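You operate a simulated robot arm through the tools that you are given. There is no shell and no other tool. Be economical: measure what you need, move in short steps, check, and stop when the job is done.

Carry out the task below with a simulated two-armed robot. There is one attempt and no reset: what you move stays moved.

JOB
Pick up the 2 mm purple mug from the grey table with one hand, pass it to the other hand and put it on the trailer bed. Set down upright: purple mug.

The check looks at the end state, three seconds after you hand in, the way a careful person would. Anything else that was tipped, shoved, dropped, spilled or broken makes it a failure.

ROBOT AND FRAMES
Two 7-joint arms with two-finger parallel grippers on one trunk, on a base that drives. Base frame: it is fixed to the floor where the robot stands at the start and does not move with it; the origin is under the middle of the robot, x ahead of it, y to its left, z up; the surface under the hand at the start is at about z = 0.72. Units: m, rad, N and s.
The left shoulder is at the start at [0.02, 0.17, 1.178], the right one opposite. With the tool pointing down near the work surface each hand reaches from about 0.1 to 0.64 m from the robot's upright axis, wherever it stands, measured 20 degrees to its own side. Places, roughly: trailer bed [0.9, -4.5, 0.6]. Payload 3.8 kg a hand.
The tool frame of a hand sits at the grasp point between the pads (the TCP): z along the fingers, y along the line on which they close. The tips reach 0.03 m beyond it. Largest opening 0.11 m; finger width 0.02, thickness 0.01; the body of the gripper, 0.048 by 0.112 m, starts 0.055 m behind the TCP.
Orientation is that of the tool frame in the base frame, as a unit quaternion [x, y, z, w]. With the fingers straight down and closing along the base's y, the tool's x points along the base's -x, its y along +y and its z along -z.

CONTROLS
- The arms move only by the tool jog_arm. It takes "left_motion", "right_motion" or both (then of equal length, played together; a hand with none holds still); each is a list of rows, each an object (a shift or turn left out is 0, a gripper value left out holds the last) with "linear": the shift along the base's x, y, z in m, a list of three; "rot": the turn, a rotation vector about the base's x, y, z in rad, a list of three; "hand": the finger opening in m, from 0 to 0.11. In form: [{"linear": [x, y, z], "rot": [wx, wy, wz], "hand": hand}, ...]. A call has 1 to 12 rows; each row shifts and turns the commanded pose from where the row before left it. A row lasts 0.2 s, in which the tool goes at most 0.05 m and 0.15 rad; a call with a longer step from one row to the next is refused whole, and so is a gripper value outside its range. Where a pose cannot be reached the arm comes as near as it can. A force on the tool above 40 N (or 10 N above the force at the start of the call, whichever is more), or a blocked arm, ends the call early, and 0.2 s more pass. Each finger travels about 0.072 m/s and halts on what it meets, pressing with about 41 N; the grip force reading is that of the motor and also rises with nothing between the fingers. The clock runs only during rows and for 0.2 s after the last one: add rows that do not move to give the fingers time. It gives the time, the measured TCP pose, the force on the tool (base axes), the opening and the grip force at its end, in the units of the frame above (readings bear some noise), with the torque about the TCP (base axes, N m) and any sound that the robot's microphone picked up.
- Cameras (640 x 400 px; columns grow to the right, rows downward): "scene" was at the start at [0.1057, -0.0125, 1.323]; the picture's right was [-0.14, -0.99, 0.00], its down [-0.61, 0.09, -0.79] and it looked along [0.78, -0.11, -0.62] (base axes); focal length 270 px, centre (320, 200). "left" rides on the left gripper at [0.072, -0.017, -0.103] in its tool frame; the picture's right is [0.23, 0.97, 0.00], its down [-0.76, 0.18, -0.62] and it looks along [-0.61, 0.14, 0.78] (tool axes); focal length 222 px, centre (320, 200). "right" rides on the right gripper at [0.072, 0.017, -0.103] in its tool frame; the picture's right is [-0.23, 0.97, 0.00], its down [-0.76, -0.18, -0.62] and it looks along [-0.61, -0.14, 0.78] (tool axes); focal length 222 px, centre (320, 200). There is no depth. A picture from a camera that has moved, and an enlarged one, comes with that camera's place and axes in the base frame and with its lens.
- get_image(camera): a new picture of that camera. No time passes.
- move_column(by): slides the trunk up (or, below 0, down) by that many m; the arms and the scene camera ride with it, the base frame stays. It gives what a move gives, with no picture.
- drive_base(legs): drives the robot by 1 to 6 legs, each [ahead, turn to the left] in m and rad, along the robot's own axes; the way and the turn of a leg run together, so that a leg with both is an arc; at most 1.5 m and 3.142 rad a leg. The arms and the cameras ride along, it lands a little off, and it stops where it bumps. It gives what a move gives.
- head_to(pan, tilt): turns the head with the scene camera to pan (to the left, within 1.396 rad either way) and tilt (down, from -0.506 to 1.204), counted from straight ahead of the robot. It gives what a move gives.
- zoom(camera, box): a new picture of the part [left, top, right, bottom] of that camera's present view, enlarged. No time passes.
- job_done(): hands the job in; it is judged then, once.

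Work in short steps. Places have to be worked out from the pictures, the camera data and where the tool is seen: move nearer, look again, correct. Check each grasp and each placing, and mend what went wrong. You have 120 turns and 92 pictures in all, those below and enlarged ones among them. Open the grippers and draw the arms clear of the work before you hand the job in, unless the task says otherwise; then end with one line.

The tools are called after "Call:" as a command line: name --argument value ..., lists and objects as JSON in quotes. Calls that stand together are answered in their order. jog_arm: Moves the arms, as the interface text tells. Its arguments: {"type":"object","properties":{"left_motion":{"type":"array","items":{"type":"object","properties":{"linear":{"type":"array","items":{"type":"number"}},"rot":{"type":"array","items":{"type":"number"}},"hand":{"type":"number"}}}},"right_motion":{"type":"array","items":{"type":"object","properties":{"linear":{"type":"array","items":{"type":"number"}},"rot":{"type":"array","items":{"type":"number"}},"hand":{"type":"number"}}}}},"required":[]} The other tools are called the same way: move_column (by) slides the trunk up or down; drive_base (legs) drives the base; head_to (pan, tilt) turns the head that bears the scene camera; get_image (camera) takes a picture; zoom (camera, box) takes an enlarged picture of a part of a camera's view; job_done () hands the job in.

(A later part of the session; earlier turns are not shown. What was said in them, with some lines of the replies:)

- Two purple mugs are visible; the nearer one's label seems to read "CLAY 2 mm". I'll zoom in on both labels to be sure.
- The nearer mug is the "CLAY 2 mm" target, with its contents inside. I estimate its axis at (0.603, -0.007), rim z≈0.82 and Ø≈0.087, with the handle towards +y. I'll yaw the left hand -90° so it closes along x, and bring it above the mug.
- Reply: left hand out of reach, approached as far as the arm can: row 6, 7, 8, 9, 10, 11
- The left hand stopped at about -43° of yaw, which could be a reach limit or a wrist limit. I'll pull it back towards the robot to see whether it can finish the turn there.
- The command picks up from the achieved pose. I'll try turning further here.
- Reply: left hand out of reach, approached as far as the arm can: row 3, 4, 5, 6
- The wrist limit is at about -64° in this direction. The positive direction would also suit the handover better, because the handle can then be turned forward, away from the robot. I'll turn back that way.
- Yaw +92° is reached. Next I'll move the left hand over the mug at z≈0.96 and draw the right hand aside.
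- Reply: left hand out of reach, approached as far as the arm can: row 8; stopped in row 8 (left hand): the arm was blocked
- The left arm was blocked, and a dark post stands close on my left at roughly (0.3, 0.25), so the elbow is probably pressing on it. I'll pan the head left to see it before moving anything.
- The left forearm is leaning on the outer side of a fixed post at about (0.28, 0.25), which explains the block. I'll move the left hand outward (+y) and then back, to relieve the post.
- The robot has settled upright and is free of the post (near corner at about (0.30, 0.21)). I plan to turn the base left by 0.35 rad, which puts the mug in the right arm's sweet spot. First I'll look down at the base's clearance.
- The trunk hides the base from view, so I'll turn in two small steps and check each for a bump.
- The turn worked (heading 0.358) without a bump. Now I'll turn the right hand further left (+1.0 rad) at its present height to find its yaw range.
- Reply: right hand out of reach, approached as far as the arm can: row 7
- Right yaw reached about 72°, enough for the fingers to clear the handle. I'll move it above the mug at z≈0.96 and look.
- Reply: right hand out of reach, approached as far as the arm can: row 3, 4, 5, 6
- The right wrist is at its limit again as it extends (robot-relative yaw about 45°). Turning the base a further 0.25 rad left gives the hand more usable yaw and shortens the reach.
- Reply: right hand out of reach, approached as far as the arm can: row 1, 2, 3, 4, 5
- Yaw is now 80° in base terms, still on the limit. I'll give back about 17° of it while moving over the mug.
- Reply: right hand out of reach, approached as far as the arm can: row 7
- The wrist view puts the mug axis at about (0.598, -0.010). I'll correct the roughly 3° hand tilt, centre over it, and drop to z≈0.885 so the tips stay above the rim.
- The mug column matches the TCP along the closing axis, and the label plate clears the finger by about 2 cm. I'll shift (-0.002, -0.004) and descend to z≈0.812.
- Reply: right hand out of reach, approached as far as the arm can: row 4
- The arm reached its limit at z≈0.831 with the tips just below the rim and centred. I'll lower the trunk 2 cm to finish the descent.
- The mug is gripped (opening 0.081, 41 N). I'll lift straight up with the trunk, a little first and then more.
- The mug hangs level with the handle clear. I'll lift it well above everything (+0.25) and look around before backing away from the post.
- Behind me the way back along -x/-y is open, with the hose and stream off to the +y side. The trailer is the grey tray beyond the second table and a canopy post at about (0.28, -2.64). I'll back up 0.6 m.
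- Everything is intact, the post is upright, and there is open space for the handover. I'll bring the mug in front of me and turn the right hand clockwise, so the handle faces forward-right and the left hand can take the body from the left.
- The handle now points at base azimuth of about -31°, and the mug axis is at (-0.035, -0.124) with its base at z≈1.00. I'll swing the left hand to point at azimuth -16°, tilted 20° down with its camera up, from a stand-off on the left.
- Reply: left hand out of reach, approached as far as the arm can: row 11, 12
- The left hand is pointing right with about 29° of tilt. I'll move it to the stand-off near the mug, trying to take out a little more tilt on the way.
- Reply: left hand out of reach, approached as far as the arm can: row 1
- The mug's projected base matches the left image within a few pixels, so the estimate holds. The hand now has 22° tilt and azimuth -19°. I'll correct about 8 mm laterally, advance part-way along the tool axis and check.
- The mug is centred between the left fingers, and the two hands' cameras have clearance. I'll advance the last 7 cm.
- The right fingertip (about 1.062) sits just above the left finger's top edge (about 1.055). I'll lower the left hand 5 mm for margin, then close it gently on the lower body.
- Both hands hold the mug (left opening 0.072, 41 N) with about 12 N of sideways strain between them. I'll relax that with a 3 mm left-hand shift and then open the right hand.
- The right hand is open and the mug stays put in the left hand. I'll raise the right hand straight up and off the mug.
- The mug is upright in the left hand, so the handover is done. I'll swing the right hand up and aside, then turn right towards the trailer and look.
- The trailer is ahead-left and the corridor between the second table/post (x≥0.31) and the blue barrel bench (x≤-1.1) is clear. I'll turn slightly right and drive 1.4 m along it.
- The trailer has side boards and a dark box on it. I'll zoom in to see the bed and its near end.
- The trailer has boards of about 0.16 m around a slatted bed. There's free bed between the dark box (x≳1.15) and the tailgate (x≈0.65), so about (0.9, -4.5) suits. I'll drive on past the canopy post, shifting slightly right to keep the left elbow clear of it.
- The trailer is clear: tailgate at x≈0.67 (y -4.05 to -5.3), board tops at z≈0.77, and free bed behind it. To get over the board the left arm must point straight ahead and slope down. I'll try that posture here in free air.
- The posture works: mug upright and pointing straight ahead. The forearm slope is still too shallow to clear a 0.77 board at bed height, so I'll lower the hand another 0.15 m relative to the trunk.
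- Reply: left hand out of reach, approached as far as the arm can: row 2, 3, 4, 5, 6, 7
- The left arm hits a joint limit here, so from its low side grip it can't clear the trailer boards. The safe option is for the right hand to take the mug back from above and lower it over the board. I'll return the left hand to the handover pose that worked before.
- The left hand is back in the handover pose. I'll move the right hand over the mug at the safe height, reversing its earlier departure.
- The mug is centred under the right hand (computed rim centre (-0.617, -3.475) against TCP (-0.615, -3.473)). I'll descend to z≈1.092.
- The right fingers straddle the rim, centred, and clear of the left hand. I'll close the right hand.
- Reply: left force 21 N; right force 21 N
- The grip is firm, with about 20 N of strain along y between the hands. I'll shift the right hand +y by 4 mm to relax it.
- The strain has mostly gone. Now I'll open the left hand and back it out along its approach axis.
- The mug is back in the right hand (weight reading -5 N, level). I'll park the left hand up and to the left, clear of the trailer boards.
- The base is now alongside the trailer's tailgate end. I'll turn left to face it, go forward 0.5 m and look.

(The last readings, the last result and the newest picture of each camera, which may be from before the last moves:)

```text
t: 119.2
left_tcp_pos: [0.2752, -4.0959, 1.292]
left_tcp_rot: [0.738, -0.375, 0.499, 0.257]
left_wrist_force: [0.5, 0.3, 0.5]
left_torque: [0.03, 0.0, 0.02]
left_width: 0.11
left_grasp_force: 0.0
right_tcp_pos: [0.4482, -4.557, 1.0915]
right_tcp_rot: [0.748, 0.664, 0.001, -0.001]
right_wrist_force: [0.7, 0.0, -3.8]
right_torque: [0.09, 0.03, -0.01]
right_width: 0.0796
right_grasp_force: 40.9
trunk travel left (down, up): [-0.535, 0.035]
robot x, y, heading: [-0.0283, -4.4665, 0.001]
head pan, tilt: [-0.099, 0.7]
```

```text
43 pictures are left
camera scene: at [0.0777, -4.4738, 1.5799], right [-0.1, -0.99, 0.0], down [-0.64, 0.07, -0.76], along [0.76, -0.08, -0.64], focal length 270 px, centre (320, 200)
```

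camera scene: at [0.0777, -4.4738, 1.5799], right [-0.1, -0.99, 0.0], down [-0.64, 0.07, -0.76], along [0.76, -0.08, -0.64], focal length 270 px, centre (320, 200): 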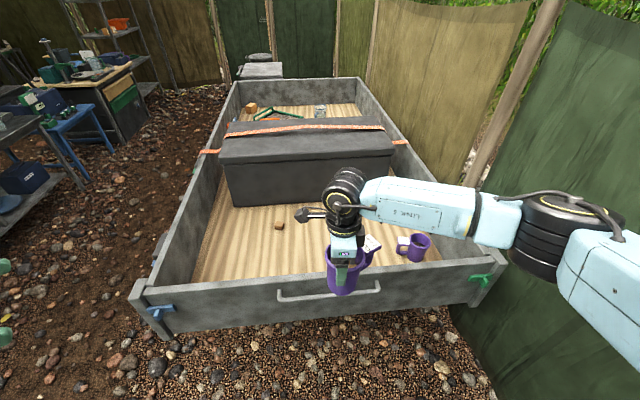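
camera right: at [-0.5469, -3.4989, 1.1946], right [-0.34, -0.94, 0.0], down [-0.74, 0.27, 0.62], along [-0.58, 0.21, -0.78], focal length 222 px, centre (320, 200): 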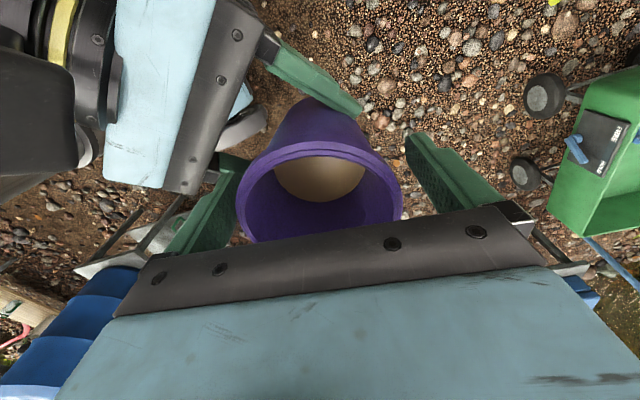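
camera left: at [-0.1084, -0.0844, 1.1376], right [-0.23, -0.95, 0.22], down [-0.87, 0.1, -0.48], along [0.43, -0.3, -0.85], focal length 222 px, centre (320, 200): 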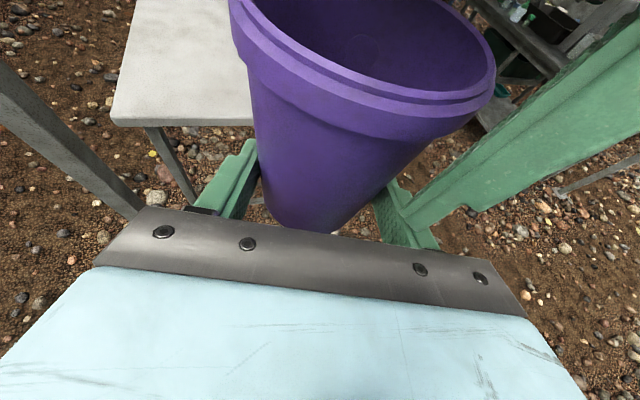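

The bed already holds another purple mug at about (0.79, -4.96), a small brown block at about (1.07, -4.37) and the box (x≥1.23). From two views the board tops are nearer z≈0.85 and the tailgate x≈0.56. I'll aim for about (0.82, -4.6): drive forward 0.2 m, then turn the hand to a neutral yaw above the bed.

Call:
drive_base --legs '[[0.2, 0]]'

Call:
jog_arm --right_motion '[{"linear": [0.008, -0.004, 0], "rot": [0, 0, 0.06]}, {"linear": [0.01, -0.006, 0], "rot": [0, 0, 0.12]}, {"linear": [0.01, -0.006, 0], "rot": [0, 0, 0.14]}, {"linear": [0.01, -0.006, 0], "rot": [0, 0, 0.14]}, {"linear": [0.01, -0.006, 0], "rot": [0, 0, 0.14]}, {"linear": [0.01, -0.006, 0], "rot": [0, 0, 0.14]}, {"linear": [0.01, -0.006, 0], "rot": [0, 0, 0.14]}, {"linear": [0.01, -0.006, 0], "rot": [0, 0, 0.14]}, {"linear": [0.01, -0.006, 0], "rot": [0, 0, 0.14]}, {"linear": [0.01, -0.006, 0], "rot": [0, 0, 0.14]}, {"linear": [0.01, -0.006, 0], "rot": [0, 0, 0.12]}, {"linear": [0.01, -0.006, 0], "rot": [0, 0, 0.06]}]'

Call:
get_image --camera "scene"

Call:
get_image --camera "left"

```text
t: 120.9
left_tcp_pos: [0.4783, -4.0965, 1.2922]
left_tcp_rot: [0.739, -0.374, 0.499, 0.256]
left_wrist_force: [0.6, -0.3, -0.3]
left_torque: [0.03, 0.01, 0.0]
left_width: 0.1103
left_grasp_force: 0.0
right_tcp_pos: [0.6511, -4.5566, 1.0929]
right_tcp_rot: [0.747, 0.665, 0.001, -0.002]
right_wrist_force: [-0.5, -0.1, -3.9]
right_torque: [0.07, 0.02, 0.01]
right_width: 0.0798
right_grasp_force: 41.1
trunk travel left (down, up): [-0.535, 0.035]
robot x, y, heading: [0.1753, -4.4648, -0.001]
head pan, tilt: [-0.099, 0.7]
```

```text
t: 123.5
left_tcp_pos: [0.4784, -4.0958, 1.2919]
left_tcp_rot: [0.739, -0.373, 0.499, 0.255]
left_wrist_force: [-1.0, -0.5, -0.2]
left_torque: [-0.02, 0.02, 0.0]
left_width: 0.11
left_grasp_force: 0.0
right_tcp_pos: [0.7689, -4.6275, 1.0921]
right_tcp_rot: [0.103, 0.995, -0.001, -0.002]
right_wrist_force: [0.1, -0.1, -3.8]
right_torque: [-0.01, 0.11, 0.02]
right_width: 0.0798
right_grasp_force: 40.9
trunk travel left (down, up): [-0.535, 0.035]
robot x, y, heading: [0.17, -4.4645, 0.004]
head pan, tilt: [-0.099, 0.7]
```

```text
42 pictures are left
camera scene: at [0.2808, -4.474, 1.5799], right [-0.1, -0.99, 0.0], down [-0.64, 0.07, -0.76], along [0.76, -0.08, -0.64], focal length 270 px, centre (320, 200)
```

scene: 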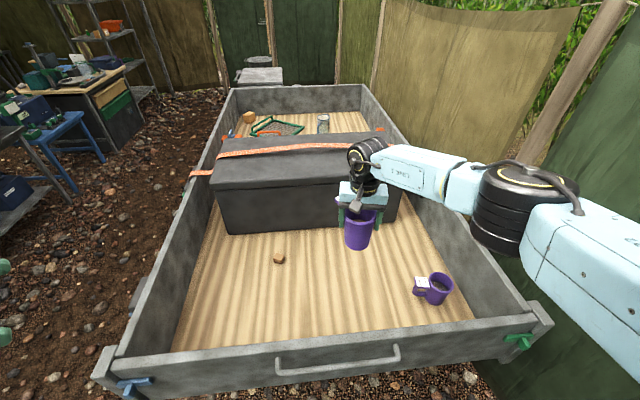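

```text
41 pictures are left
camera left: at [0.4523, -4.0299, 1.3972], right [-0.74, -0.64, 0.22], down [-0.65, 0.59, -0.47], along [0.18, -0.49, -0.85], focal length 222 px, centre (320, 200)
```

left: 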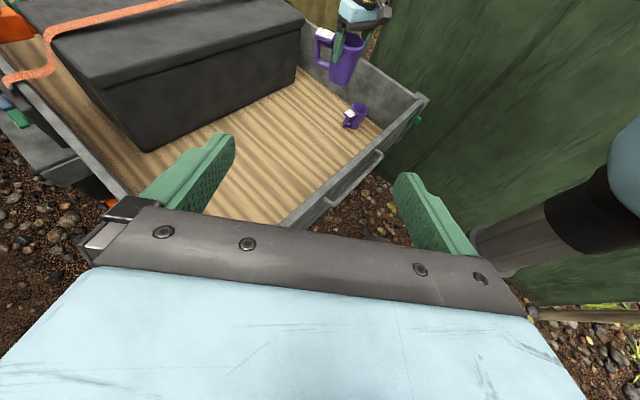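

The mug hangs over free bed at (0.77, -4.63), well clear of the bed mug, block and box. I'll lower it with the arm first, keeping the forearm as steep as possible over the side board.

Call:
jog_arm --right_motion '[{"linear": [0, 0, -0.015]}, {"linear": [0, 0, -0.025]}, {"linear": [0, 0, -0.025]}, {"linear": [0, 0, -0.025]}, {"linear": [0, 0, -0.025]}, {"linear": [0, 0, -0.025]}, {"linear": [0, 0, -0.01]}, {}]'

Call:
get_image --camera "scene"

Call:
get_image --camera "left"

```text
t: 125.3
left_tcp_pos: [0.4779, -4.0957, 1.2913]
left_tcp_rot: [0.739, -0.374, 0.499, 0.256]
left_wrist_force: [0.3, -0.1, 0.2]
left_torque: [0.0, 0.0, -0.06]
left_width: 0.1103
left_grasp_force: 0.1
right_tcp_pos: [0.7424, -4.6291, 0.9647]
right_tcp_rot: [0.103, 0.995, -0.001, -0.002]
right_wrist_force: [-0.1, -0.1, -3.9]
right_torque: [-0.02, 0.1, -0.01]
right_width: 0.0798
right_grasp_force: 41.0
right hand out of reach, approached as far as the arm can: row 4, 5, 6, 7
trunk travel left (down, up): [-0.535, 0.035]
robot x, y, heading: [0.1769, -4.4653, -0.004]
head pan, tilt: [-0.099, 0.7]
```

```text
40 pictures are left
camera scene: at [0.2804, -4.4734, 1.5799], right [-0.1, -0.99, 0.0], down [-0.64, 0.06, -0.76], along [0.76, -0.08, -0.64], focal length 270 px, centre (320, 200)
```

scene: 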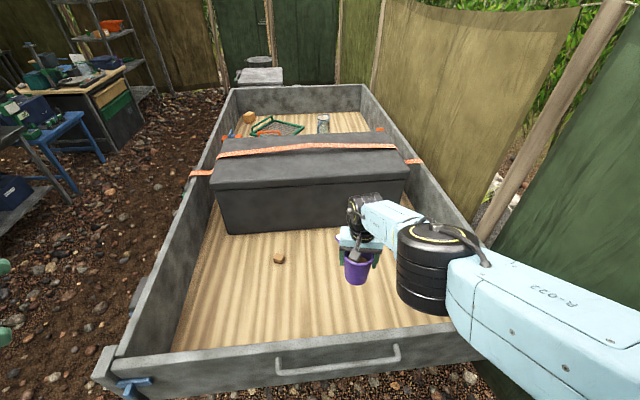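

```text
39 pictures are left
camera left: at [0.452, -4.0294, 1.3971], right [-0.74, -0.64, 0.22], down [-0.65, 0.59, -0.47], along [0.18, -0.49, -0.85], focal length 222 px, centre (320, 200)
```

left: 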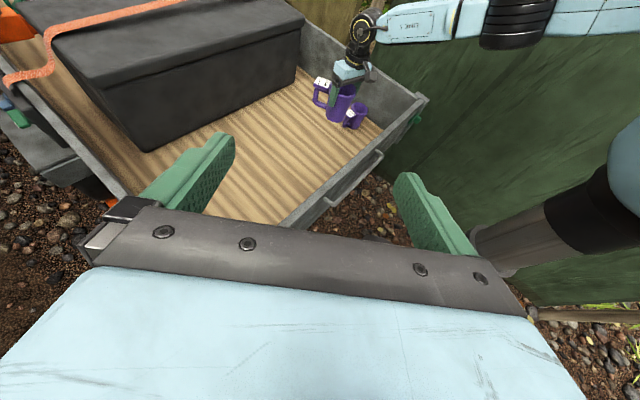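

Working from two views, the elbow is at about (0.48, -4.65, 1.29) and the forearm slopes up towards me. Lowering the whole arm by 0.27 m should keep it about 5 cm above the tailgate top. I'll first drive forward 6 cm so the wrist camera stays clear of the tailgate's inner face.

Call:
drive_base --legs '[[0.06, 0]]'

Call:
move_column --by -0.15

Call:
get_image --camera "scene"

Call:
get_image --camera "left"

Call:
get_image --camera "right"

```text
t: 126.2
left_tcp_pos: [0.539, -4.0955, 1.2906]
left_tcp_rot: [0.739, -0.374, 0.499, 0.256]
left_wrist_force: [0.6, -0.7, -0.1]
left_torque: [-0.03, 0.04, 0.0]
left_width: 0.1099
left_grasp_force: 0.1
right_tcp_pos: [0.8017, -4.6293, 0.9643]
right_tcp_rot: [0.104, 0.995, 0.0, -0.003]
right_wrist_force: [0.0, -0.5, -4.5]
right_torque: [-0.03, 0.12, 0.0]
right_width: 0.0797
right_grasp_force: 40.9
trunk travel left (down, up): [-0.535, 0.035]
robot x, y, heading: [0.2345, -4.4665, -0.005]
head pan, tilt: [-0.099, 0.7]
```

```text
t: 128.0
left_tcp_pos: [0.5378, -4.0961, 1.1422]
left_tcp_rot: [0.738, -0.375, 0.498, 0.257]
left_wrist_force: [0.0, -0.6, 0.4]
left_torque: [0.01, -0.02, -0.02]
left_width: 0.1101
left_grasp_force: 0.0
right_tcp_pos: [0.8014, -4.6303, 0.8149]
right_tcp_rot: [0.103, 0.995, 0.001, -0.002]
right_wrist_force: [0.2, 0.0, -3.4]
right_torque: [0.01, 0.04, 0.01]
right_width: 0.0797
right_grasp_force: 41.1
trunk travel left (down, up): [-0.385, 0.185]
robot x, y, heading: [0.2338, -4.4636, -0.005]
head pan, tilt: [-0.099, 0.7]
```

```text
38 pictures are left
camera scene: at [0.3397, -4.4745, 1.43], right [-0.1, -0.99, 0.0], down [-0.64, 0.07, -0.76], along [0.76, -0.08, -0.64], focal length 270 px, centre (320, 200)
```

scene: 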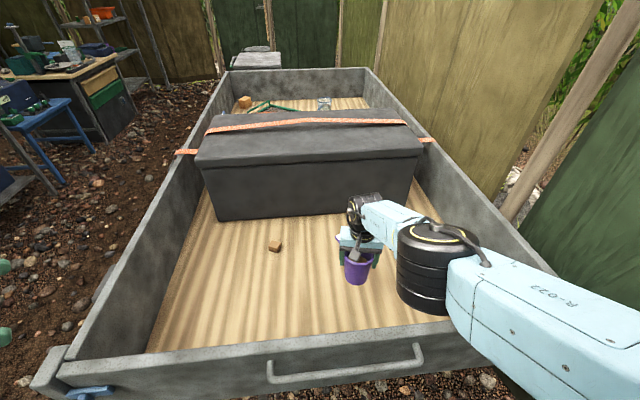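

```text
37 pictures are left
camera left: at [0.5115, -4.0304, 1.2475], right [-0.74, -0.64, 0.22], down [-0.65, 0.59, -0.47], along [0.18, -0.49, -0.85], focal length 222 px, centre (320, 200)
```

left: 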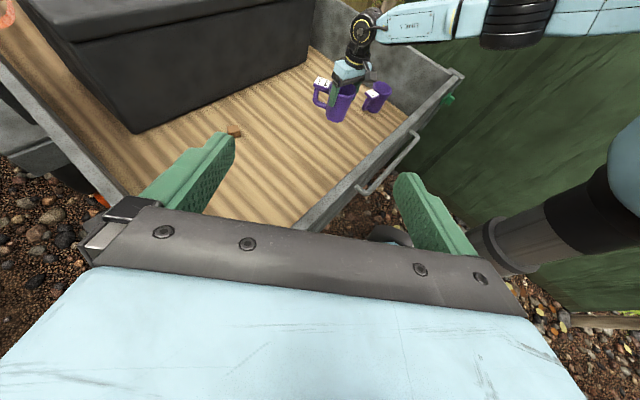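

```text
36 pictures are left
camera right: at [0.7343, -4.5993, 0.9193], right [0.42, 0.91, 0.0], down [0.71, -0.33, 0.62], along [0.56, -0.26, -0.78], focal length 222 px, centre (320, 200)
```

right: 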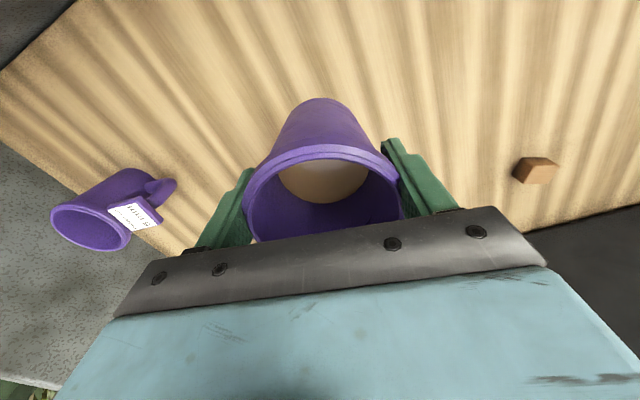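

The mug base is now at about z 0.72, with the neighbouring items and the tailgate all clear. I'll lower another 9 cm and then go in small steps, watching the force.

Call:
move_column --by -0.09

Call:
get_image --camera "left"

Call:
get_image --camera "right"

```text
t: 129.2
left_tcp_pos: [0.538, -4.0969, 1.0527]
left_tcp_rot: [0.739, -0.374, 0.499, 0.256]
left_wrist_force: [0.8, 0.4, -0.9]
left_torque: [0.02, 0.0, -0.04]
left_width: 0.11
left_grasp_force: 0.0
right_tcp_pos: [0.8027, -4.6309, 0.7252]
right_tcp_rot: [0.104, 0.995, 0.0, -0.002]
right_wrist_force: [-0.5, 0.0, -3.3]
right_torque: [-0.02, 0.08, -0.04]
right_width: 0.0795
right_grasp_force: 41.4
trunk travel left (down, up): [-0.295, 0.275]
robot x, y, heading: [0.231, -4.465, -0.002]
head pan, tilt: [-0.099, 0.7]
```

```text
35 pictures are left
camera left: at [0.5114, -4.0304, 1.1575], right [-0.74, -0.64, 0.22], down [-0.65, 0.59, -0.47], along [0.18, -0.49, -0.85], focal length 222 px, centre (320, 200)
```

left: 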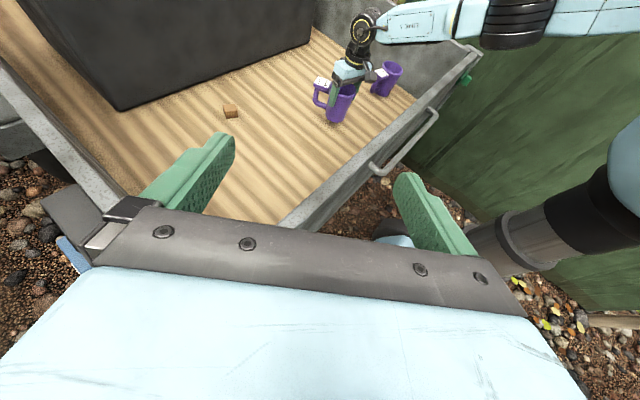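

```text
34 pictures are left
camera right: at [0.7343, -4.5993, 0.8293], right [0.42, 0.91, 0.0], down [0.71, -0.33, 0.62], along [0.56, -0.26, -0.78], focal length 222 px, centre (320, 200)
```

right: 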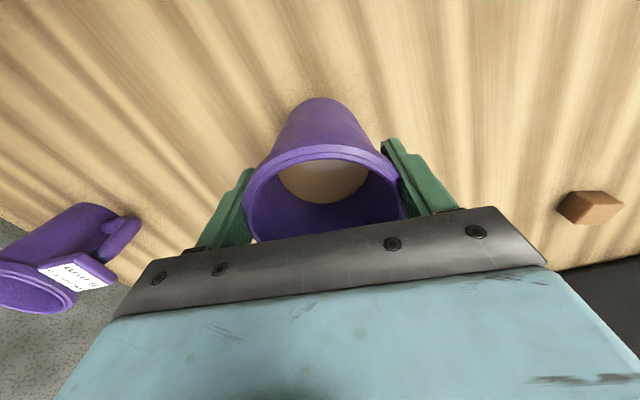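

Mug base is at about z 0.63 and everything is still clear. I'll lower in small trunk steps and watch for contact.

Call:
move_column --by -0.015

Call:
move_column --by -0.01

```text
t: 129.9
left_tcp_pos: [0.5374, -4.0948, 1.0365]
left_tcp_rot: [0.738, -0.375, 0.499, 0.257]
left_wrist_force: [-0.1, 0.3, -0.6]
left_torque: [0.03, 0.01, -0.03]
left_width: 0.1101
left_grasp_force: 0.0
right_tcp_pos: [0.8013, -4.6297, 0.7097]
right_tcp_rot: [0.104, 0.995, 0.001, -0.002]
right_wrist_force: [0.4, 0.2, -4.5]
right_torque: [-0.01, 0.04, 0.02]
right_width: 0.0796
right_grasp_force: 41.4
trunk travel left (down, up): [-0.28, 0.29]
robot x, y, heading: [0.2378, -4.4652, 0.002]
head pan, tilt: [-0.099, 0.7]
```

```text
t: 130.4
left_tcp_pos: [0.5374, -4.0967, 1.0267]
left_tcp_rot: [0.739, -0.373, 0.499, 0.255]
left_wrist_force: [-0.1, 0.3, -0.2]
left_torque: [0.0, 0.04, 0.0]
left_width: 0.1101
left_grasp_force: 0.1
right_tcp_pos: [0.8022, -4.6298, 0.7015]
right_tcp_rot: [0.103, 0.995, 0.0, -0.002]
right_wrist_force: [0.3, -0.4, -2.9]
right_torque: [0.01, 0.13, 0.0]
right_width: 0.0796
right_grasp_force: 41.3
trunk travel left (down, up): [-0.27, 0.3]
robot x, y, heading: [0.2353, -4.4667, -0.006]
head pan, tilt: [-0.099, 0.7]
```

No contact yet (-3 to -4 N is just the mug's weight). I'll continue in 5 mm steps.

Call:
move_column --by -0.005

Call:
move_column --by -0.004

```text
t: 131.0
left_tcp_pos: [0.5366, -4.0952, 1.0221]
left_tcp_rot: [0.739, -0.375, 0.498, 0.257]
left_wrist_force: [-0.5, -0.8, -0.6]
left_torque: [0.01, 0.03, 0.02]
left_width: 0.1098
left_grasp_force: 0.0
right_tcp_pos: [0.8011, -4.6297, 0.6946]
right_tcp_rot: [0.104, 0.995, 0.0, -0.002]
right_wrist_force: [0.7, 0.3, -4.8]
right_torque: [0.02, 0.09, -0.01]
right_width: 0.0795
right_grasp_force: 41.1
trunk travel left (down, up): [-0.265, 0.305]
robot x, y, heading: [0.235, -4.466, -0.001]
head pan, tilt: [-0.099, 0.7]
```

```text
t: 131.5
left_tcp_pos: [0.5352, -4.0965, 1.0181]
left_tcp_rot: [0.739, -0.374, 0.499, 0.256]
left_wrist_force: [0.1, -0.4, 0.4]
left_torque: [0.02, 0.05, 0.01]
left_width: 0.1099
left_grasp_force: 0.1
right_tcp_pos: [0.8014, -4.6301, 0.6935]
right_tcp_rot: [0.103, 0.995, 0.0, -0.001]
right_wrist_force: [-1.9, -0.4, 4.8]
right_torque: [0.09, -0.1, 0.01]
right_width: 0.0794
right_grasp_force: 41.0
trunk travel left (down, up): [-0.261, 0.309]
robot x, y, heading: [0.2298, -4.4683, -0.004]
head pan, tilt: [-0.099, 0.7]
```

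Contact: the force flipped from -4 to +5 N, so the mug stands on the bed. I'll open the right hand slowly.

Call:
jog_arm --right_motion '[{"hand": 0.083}, {"hand": 0.09}, {"hand": 0.1}, {"hand": 0.11}, {"hand": 0.11}, {}]'

Call:
get_image --camera "right"

```text
t: 132.9
left_tcp_pos: [0.537, -4.0968, 1.0177]
left_tcp_rot: [0.739, -0.374, 0.498, 0.255]
left_wrist_force: [-0.5, -0.4, -0.8]
left_torque: [0.02, -0.01, 0.0]
left_width: 0.11
left_grasp_force: 0.0
right_tcp_pos: [0.8014, -4.6293, 0.6917]
right_tcp_rot: [0.104, 0.995, 0.001, -0.002]
right_wrist_force: [0.0, -0.1, 0.4]
right_torque: [-0.01, 0.0, -0.01]
right_width: 0.1098
right_grasp_force: 0.1
trunk travel left (down, up): [-0.261, 0.309]
robot x, y, heading: [0.2344, -4.4655, -0.002]
head pan, tilt: [-0.099, 0.7]
```

```text
33 pictures are left
camera right: at [0.7341, -4.5991, 0.7953], right [0.42, 0.91, 0.0], down [0.71, -0.33, 0.62], along [0.56, -0.26, -0.78], focal length 222 px, centre (320, 200)
```

right: 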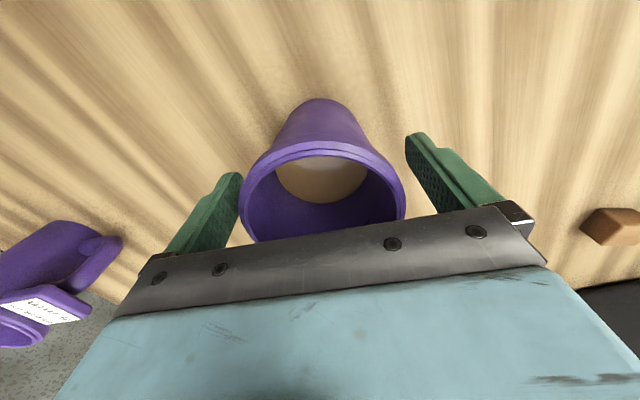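

The mug is free and standing, with the fingers open on both sides. I'll raise the trunk straight up to clear it and check.

Call:
move_column --by 0.28

Call:
drive_base --legs '[[-0.4, 0]]'

Call:
get_image --camera "scene"

```text
t: 135.7
left_tcp_pos: [0.5378, -4.0972, 1.2971]
left_tcp_rot: [0.739, -0.374, 0.499, 0.256]
left_wrist_force: [-0.5, 0.4, 0.1]
left_torque: [-0.04, 0.0, 0.01]
left_width: 0.11
left_grasp_force: 0.1
right_tcp_pos: [0.8019, -4.6303, 0.9707]
right_tcp_rot: [0.104, 0.995, 0.001, -0.002]
right_wrist_force: [0.9, -0.3, 0.0]
right_torque: [0.0, 0.01, -0.01]
right_width: 0.1101
right_grasp_force: 0.1
trunk travel left (down, up): [-0.541, 0.029]
robot x, y, heading: [0.2369, -4.4647, 0.001]
head pan, tilt: [-0.099, 0.7]
```

```text
t: 138.3
left_tcp_pos: [0.1307, -4.0964, 1.2967]
left_tcp_rot: [0.738, -0.374, 0.499, 0.256]
left_wrist_force: [-0.8, 0.6, -0.4]
left_torque: [0.0, -0.02, 0.02]
left_width: 0.1102
left_grasp_force: 0.0
right_tcp_pos: [0.3952, -4.629, 0.9721]
right_tcp_rot: [0.103, 0.995, 0.0, -0.003]
right_wrist_force: [-0.2, -0.3, -0.2]
right_torque: [0.0, 0.0, 0.04]
right_width: 0.11
right_grasp_force: 0.1
trunk travel left (down, up): [-0.541, 0.029]
robot x, y, heading: [-0.1673, -4.4642, -0.005]
head pan, tilt: [-0.099, 0.7]
```

```text
32 pictures are left
camera scene: at [-0.0677, -4.4733, 1.586], right [-0.1, -0.99, 0.0], down [-0.64, 0.07, -0.77], along [0.76, -0.08, -0.64], focal length 270 px, centre (320, 200)
```

scene: 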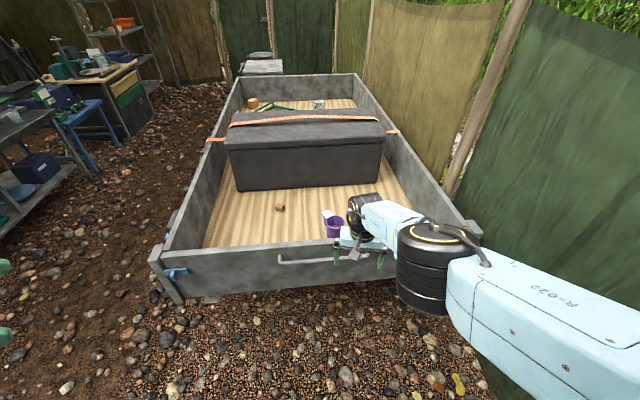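

The mug appears upright on the bed. I'll back off a bit more and zoom in for a clear final check.

Call:
drive_base --legs '[[-0.3, 0.25]]'

Call:
jog_arm --right_motion '[{"linear": [0, -0.02, 0.03]}, {"linear": [0, -0.03, 0.04]}, {"linear": [0, -0.03, 0.04]}, {"linear": [0, -0.03, 0.04]}, {}]'

Call:
head_to --pan -0.25 --tilt 0.5

Call:
get_image --camera "scene"

Call:
zoom --camera "scene" --box '[220, 130, 420, 255]'

```text
t: 140.3
left_tcp_pos: [-0.2595, -4.0671, 1.2989]
left_tcp_rot: [0.78, -0.278, 0.527, 0.191]
left_wrist_force: [-0.2, 0.1, 0.0]
left_torque: [0.04, 0.0, 0.03]
left_width: 0.1097
left_grasp_force: 0.0
right_tcp_pos: [0.1273, -4.5194, 0.9717]
right_tcp_rot: [-0.022, 1.0, -0.001, -0.001]
right_wrist_force: [0.1, 0.3, 0.2]
right_torque: [0.0, 0.0, 0.02]
right_width: 0.11
right_grasp_force: 0.1
trunk travel left (down, up): [-0.541, 0.029]
robot x, y, heading: [-0.4611, -4.5015, 0.25]
head pan, tilt: [-0.099, 0.7]
```

```text
t: 141.5
left_tcp_pos: [-0.2591, -4.0647, 1.2962]
left_tcp_rot: [0.779, -0.278, 0.528, 0.192]
left_wrist_force: [-0.7, 0.8, -0.3]
left_torque: [-0.05, -0.01, -0.01]
left_width: 0.11
left_grasp_force: 0.1
right_tcp_pos: [0.1316, -4.63, 1.1214]
right_tcp_rot: [-0.022, 1.0, -0.002, -0.002]
right_wrist_force: [0.0, 0.4, 0.0]
right_torque: [-0.06, 0.03, 0.01]
right_width: 0.1103
right_grasp_force: 0.1
right hand out of reach, approached as far as the arm can: row 1
trunk travel left (down, up): [-0.541, 0.029]
robot x, y, heading: [-0.4597, -4.4961, 0.241]
head pan, tilt: [-0.099, 0.7]
```

```text
t: 142.2
left_tcp_pos: [-0.2591, -4.068, 1.2977]
left_tcp_rot: [0.779, -0.278, 0.528, 0.191]
left_wrist_force: [-0.4, -0.5, -0.8]
left_torque: [-0.02, 0.0, 0.01]
left_width: 0.11
left_grasp_force: 0.1
right_tcp_pos: [0.1305, -4.6317, 1.121]
right_tcp_rot: [-0.022, 1.0, -0.001, -0.001]
right_wrist_force: [-0.6, -0.1, 0.0]
right_torque: [0.01, 0.03, 0.03]
right_width: 0.1101
right_grasp_force: 0.2
trunk travel left (down, up): [-0.541, 0.029]
robot x, y, heading: [-0.4625, -4.4998, 0.248]
head pan, tilt: [-0.25, 0.499]
```

```text
31 pictures are left
camera scene: at [-0.35, -4.4956, 1.6036], right [0.0, -1.0, 0.0], down [-0.48, 0.0, -0.88], along [0.88, 0.0, -0.48], focal length 270 px, centre (320, 200)
```

scene: 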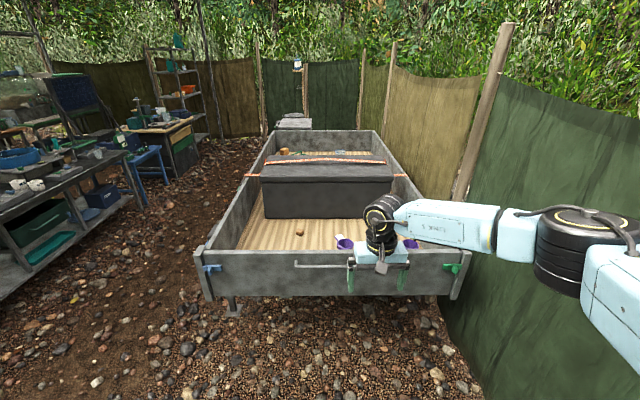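

```text
3.20 times, centred on (320, 192) of scene
camera zoom: at [-0.35, -4.4956, 1.6036], right [0.0, -1.0, 0.0], down [-0.48, 0.0, -0.88], along [0.88, 0.0, -0.48], focal length 865 px, centre (320, 224)
```

zoom: 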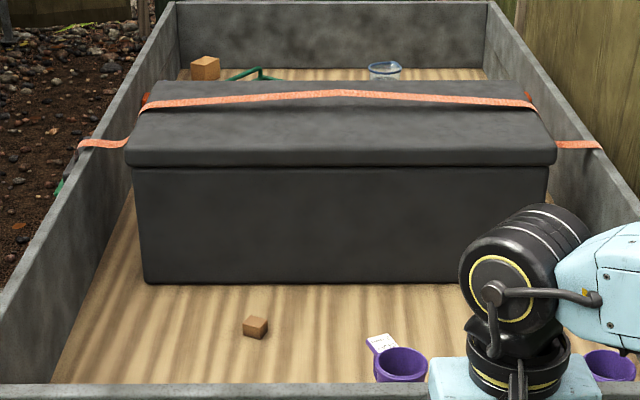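

Both purple mugs stand upright on the bed. Ours has its label plate level, and the box, block and strap are undisturbed. The grippers are open and both arms are clear of the trailer, so I'm handing in.

Call:
job_done

```text
The job is handed in.
```

The 2 mm purple mug is standing upright on the trailer bed; I handed it from the right hand to the left, then took it back in the right to set it down, because the left arm couldn't clear the trailer boards. Early on, the left arm leaned on the post by the table, which stayed upright.
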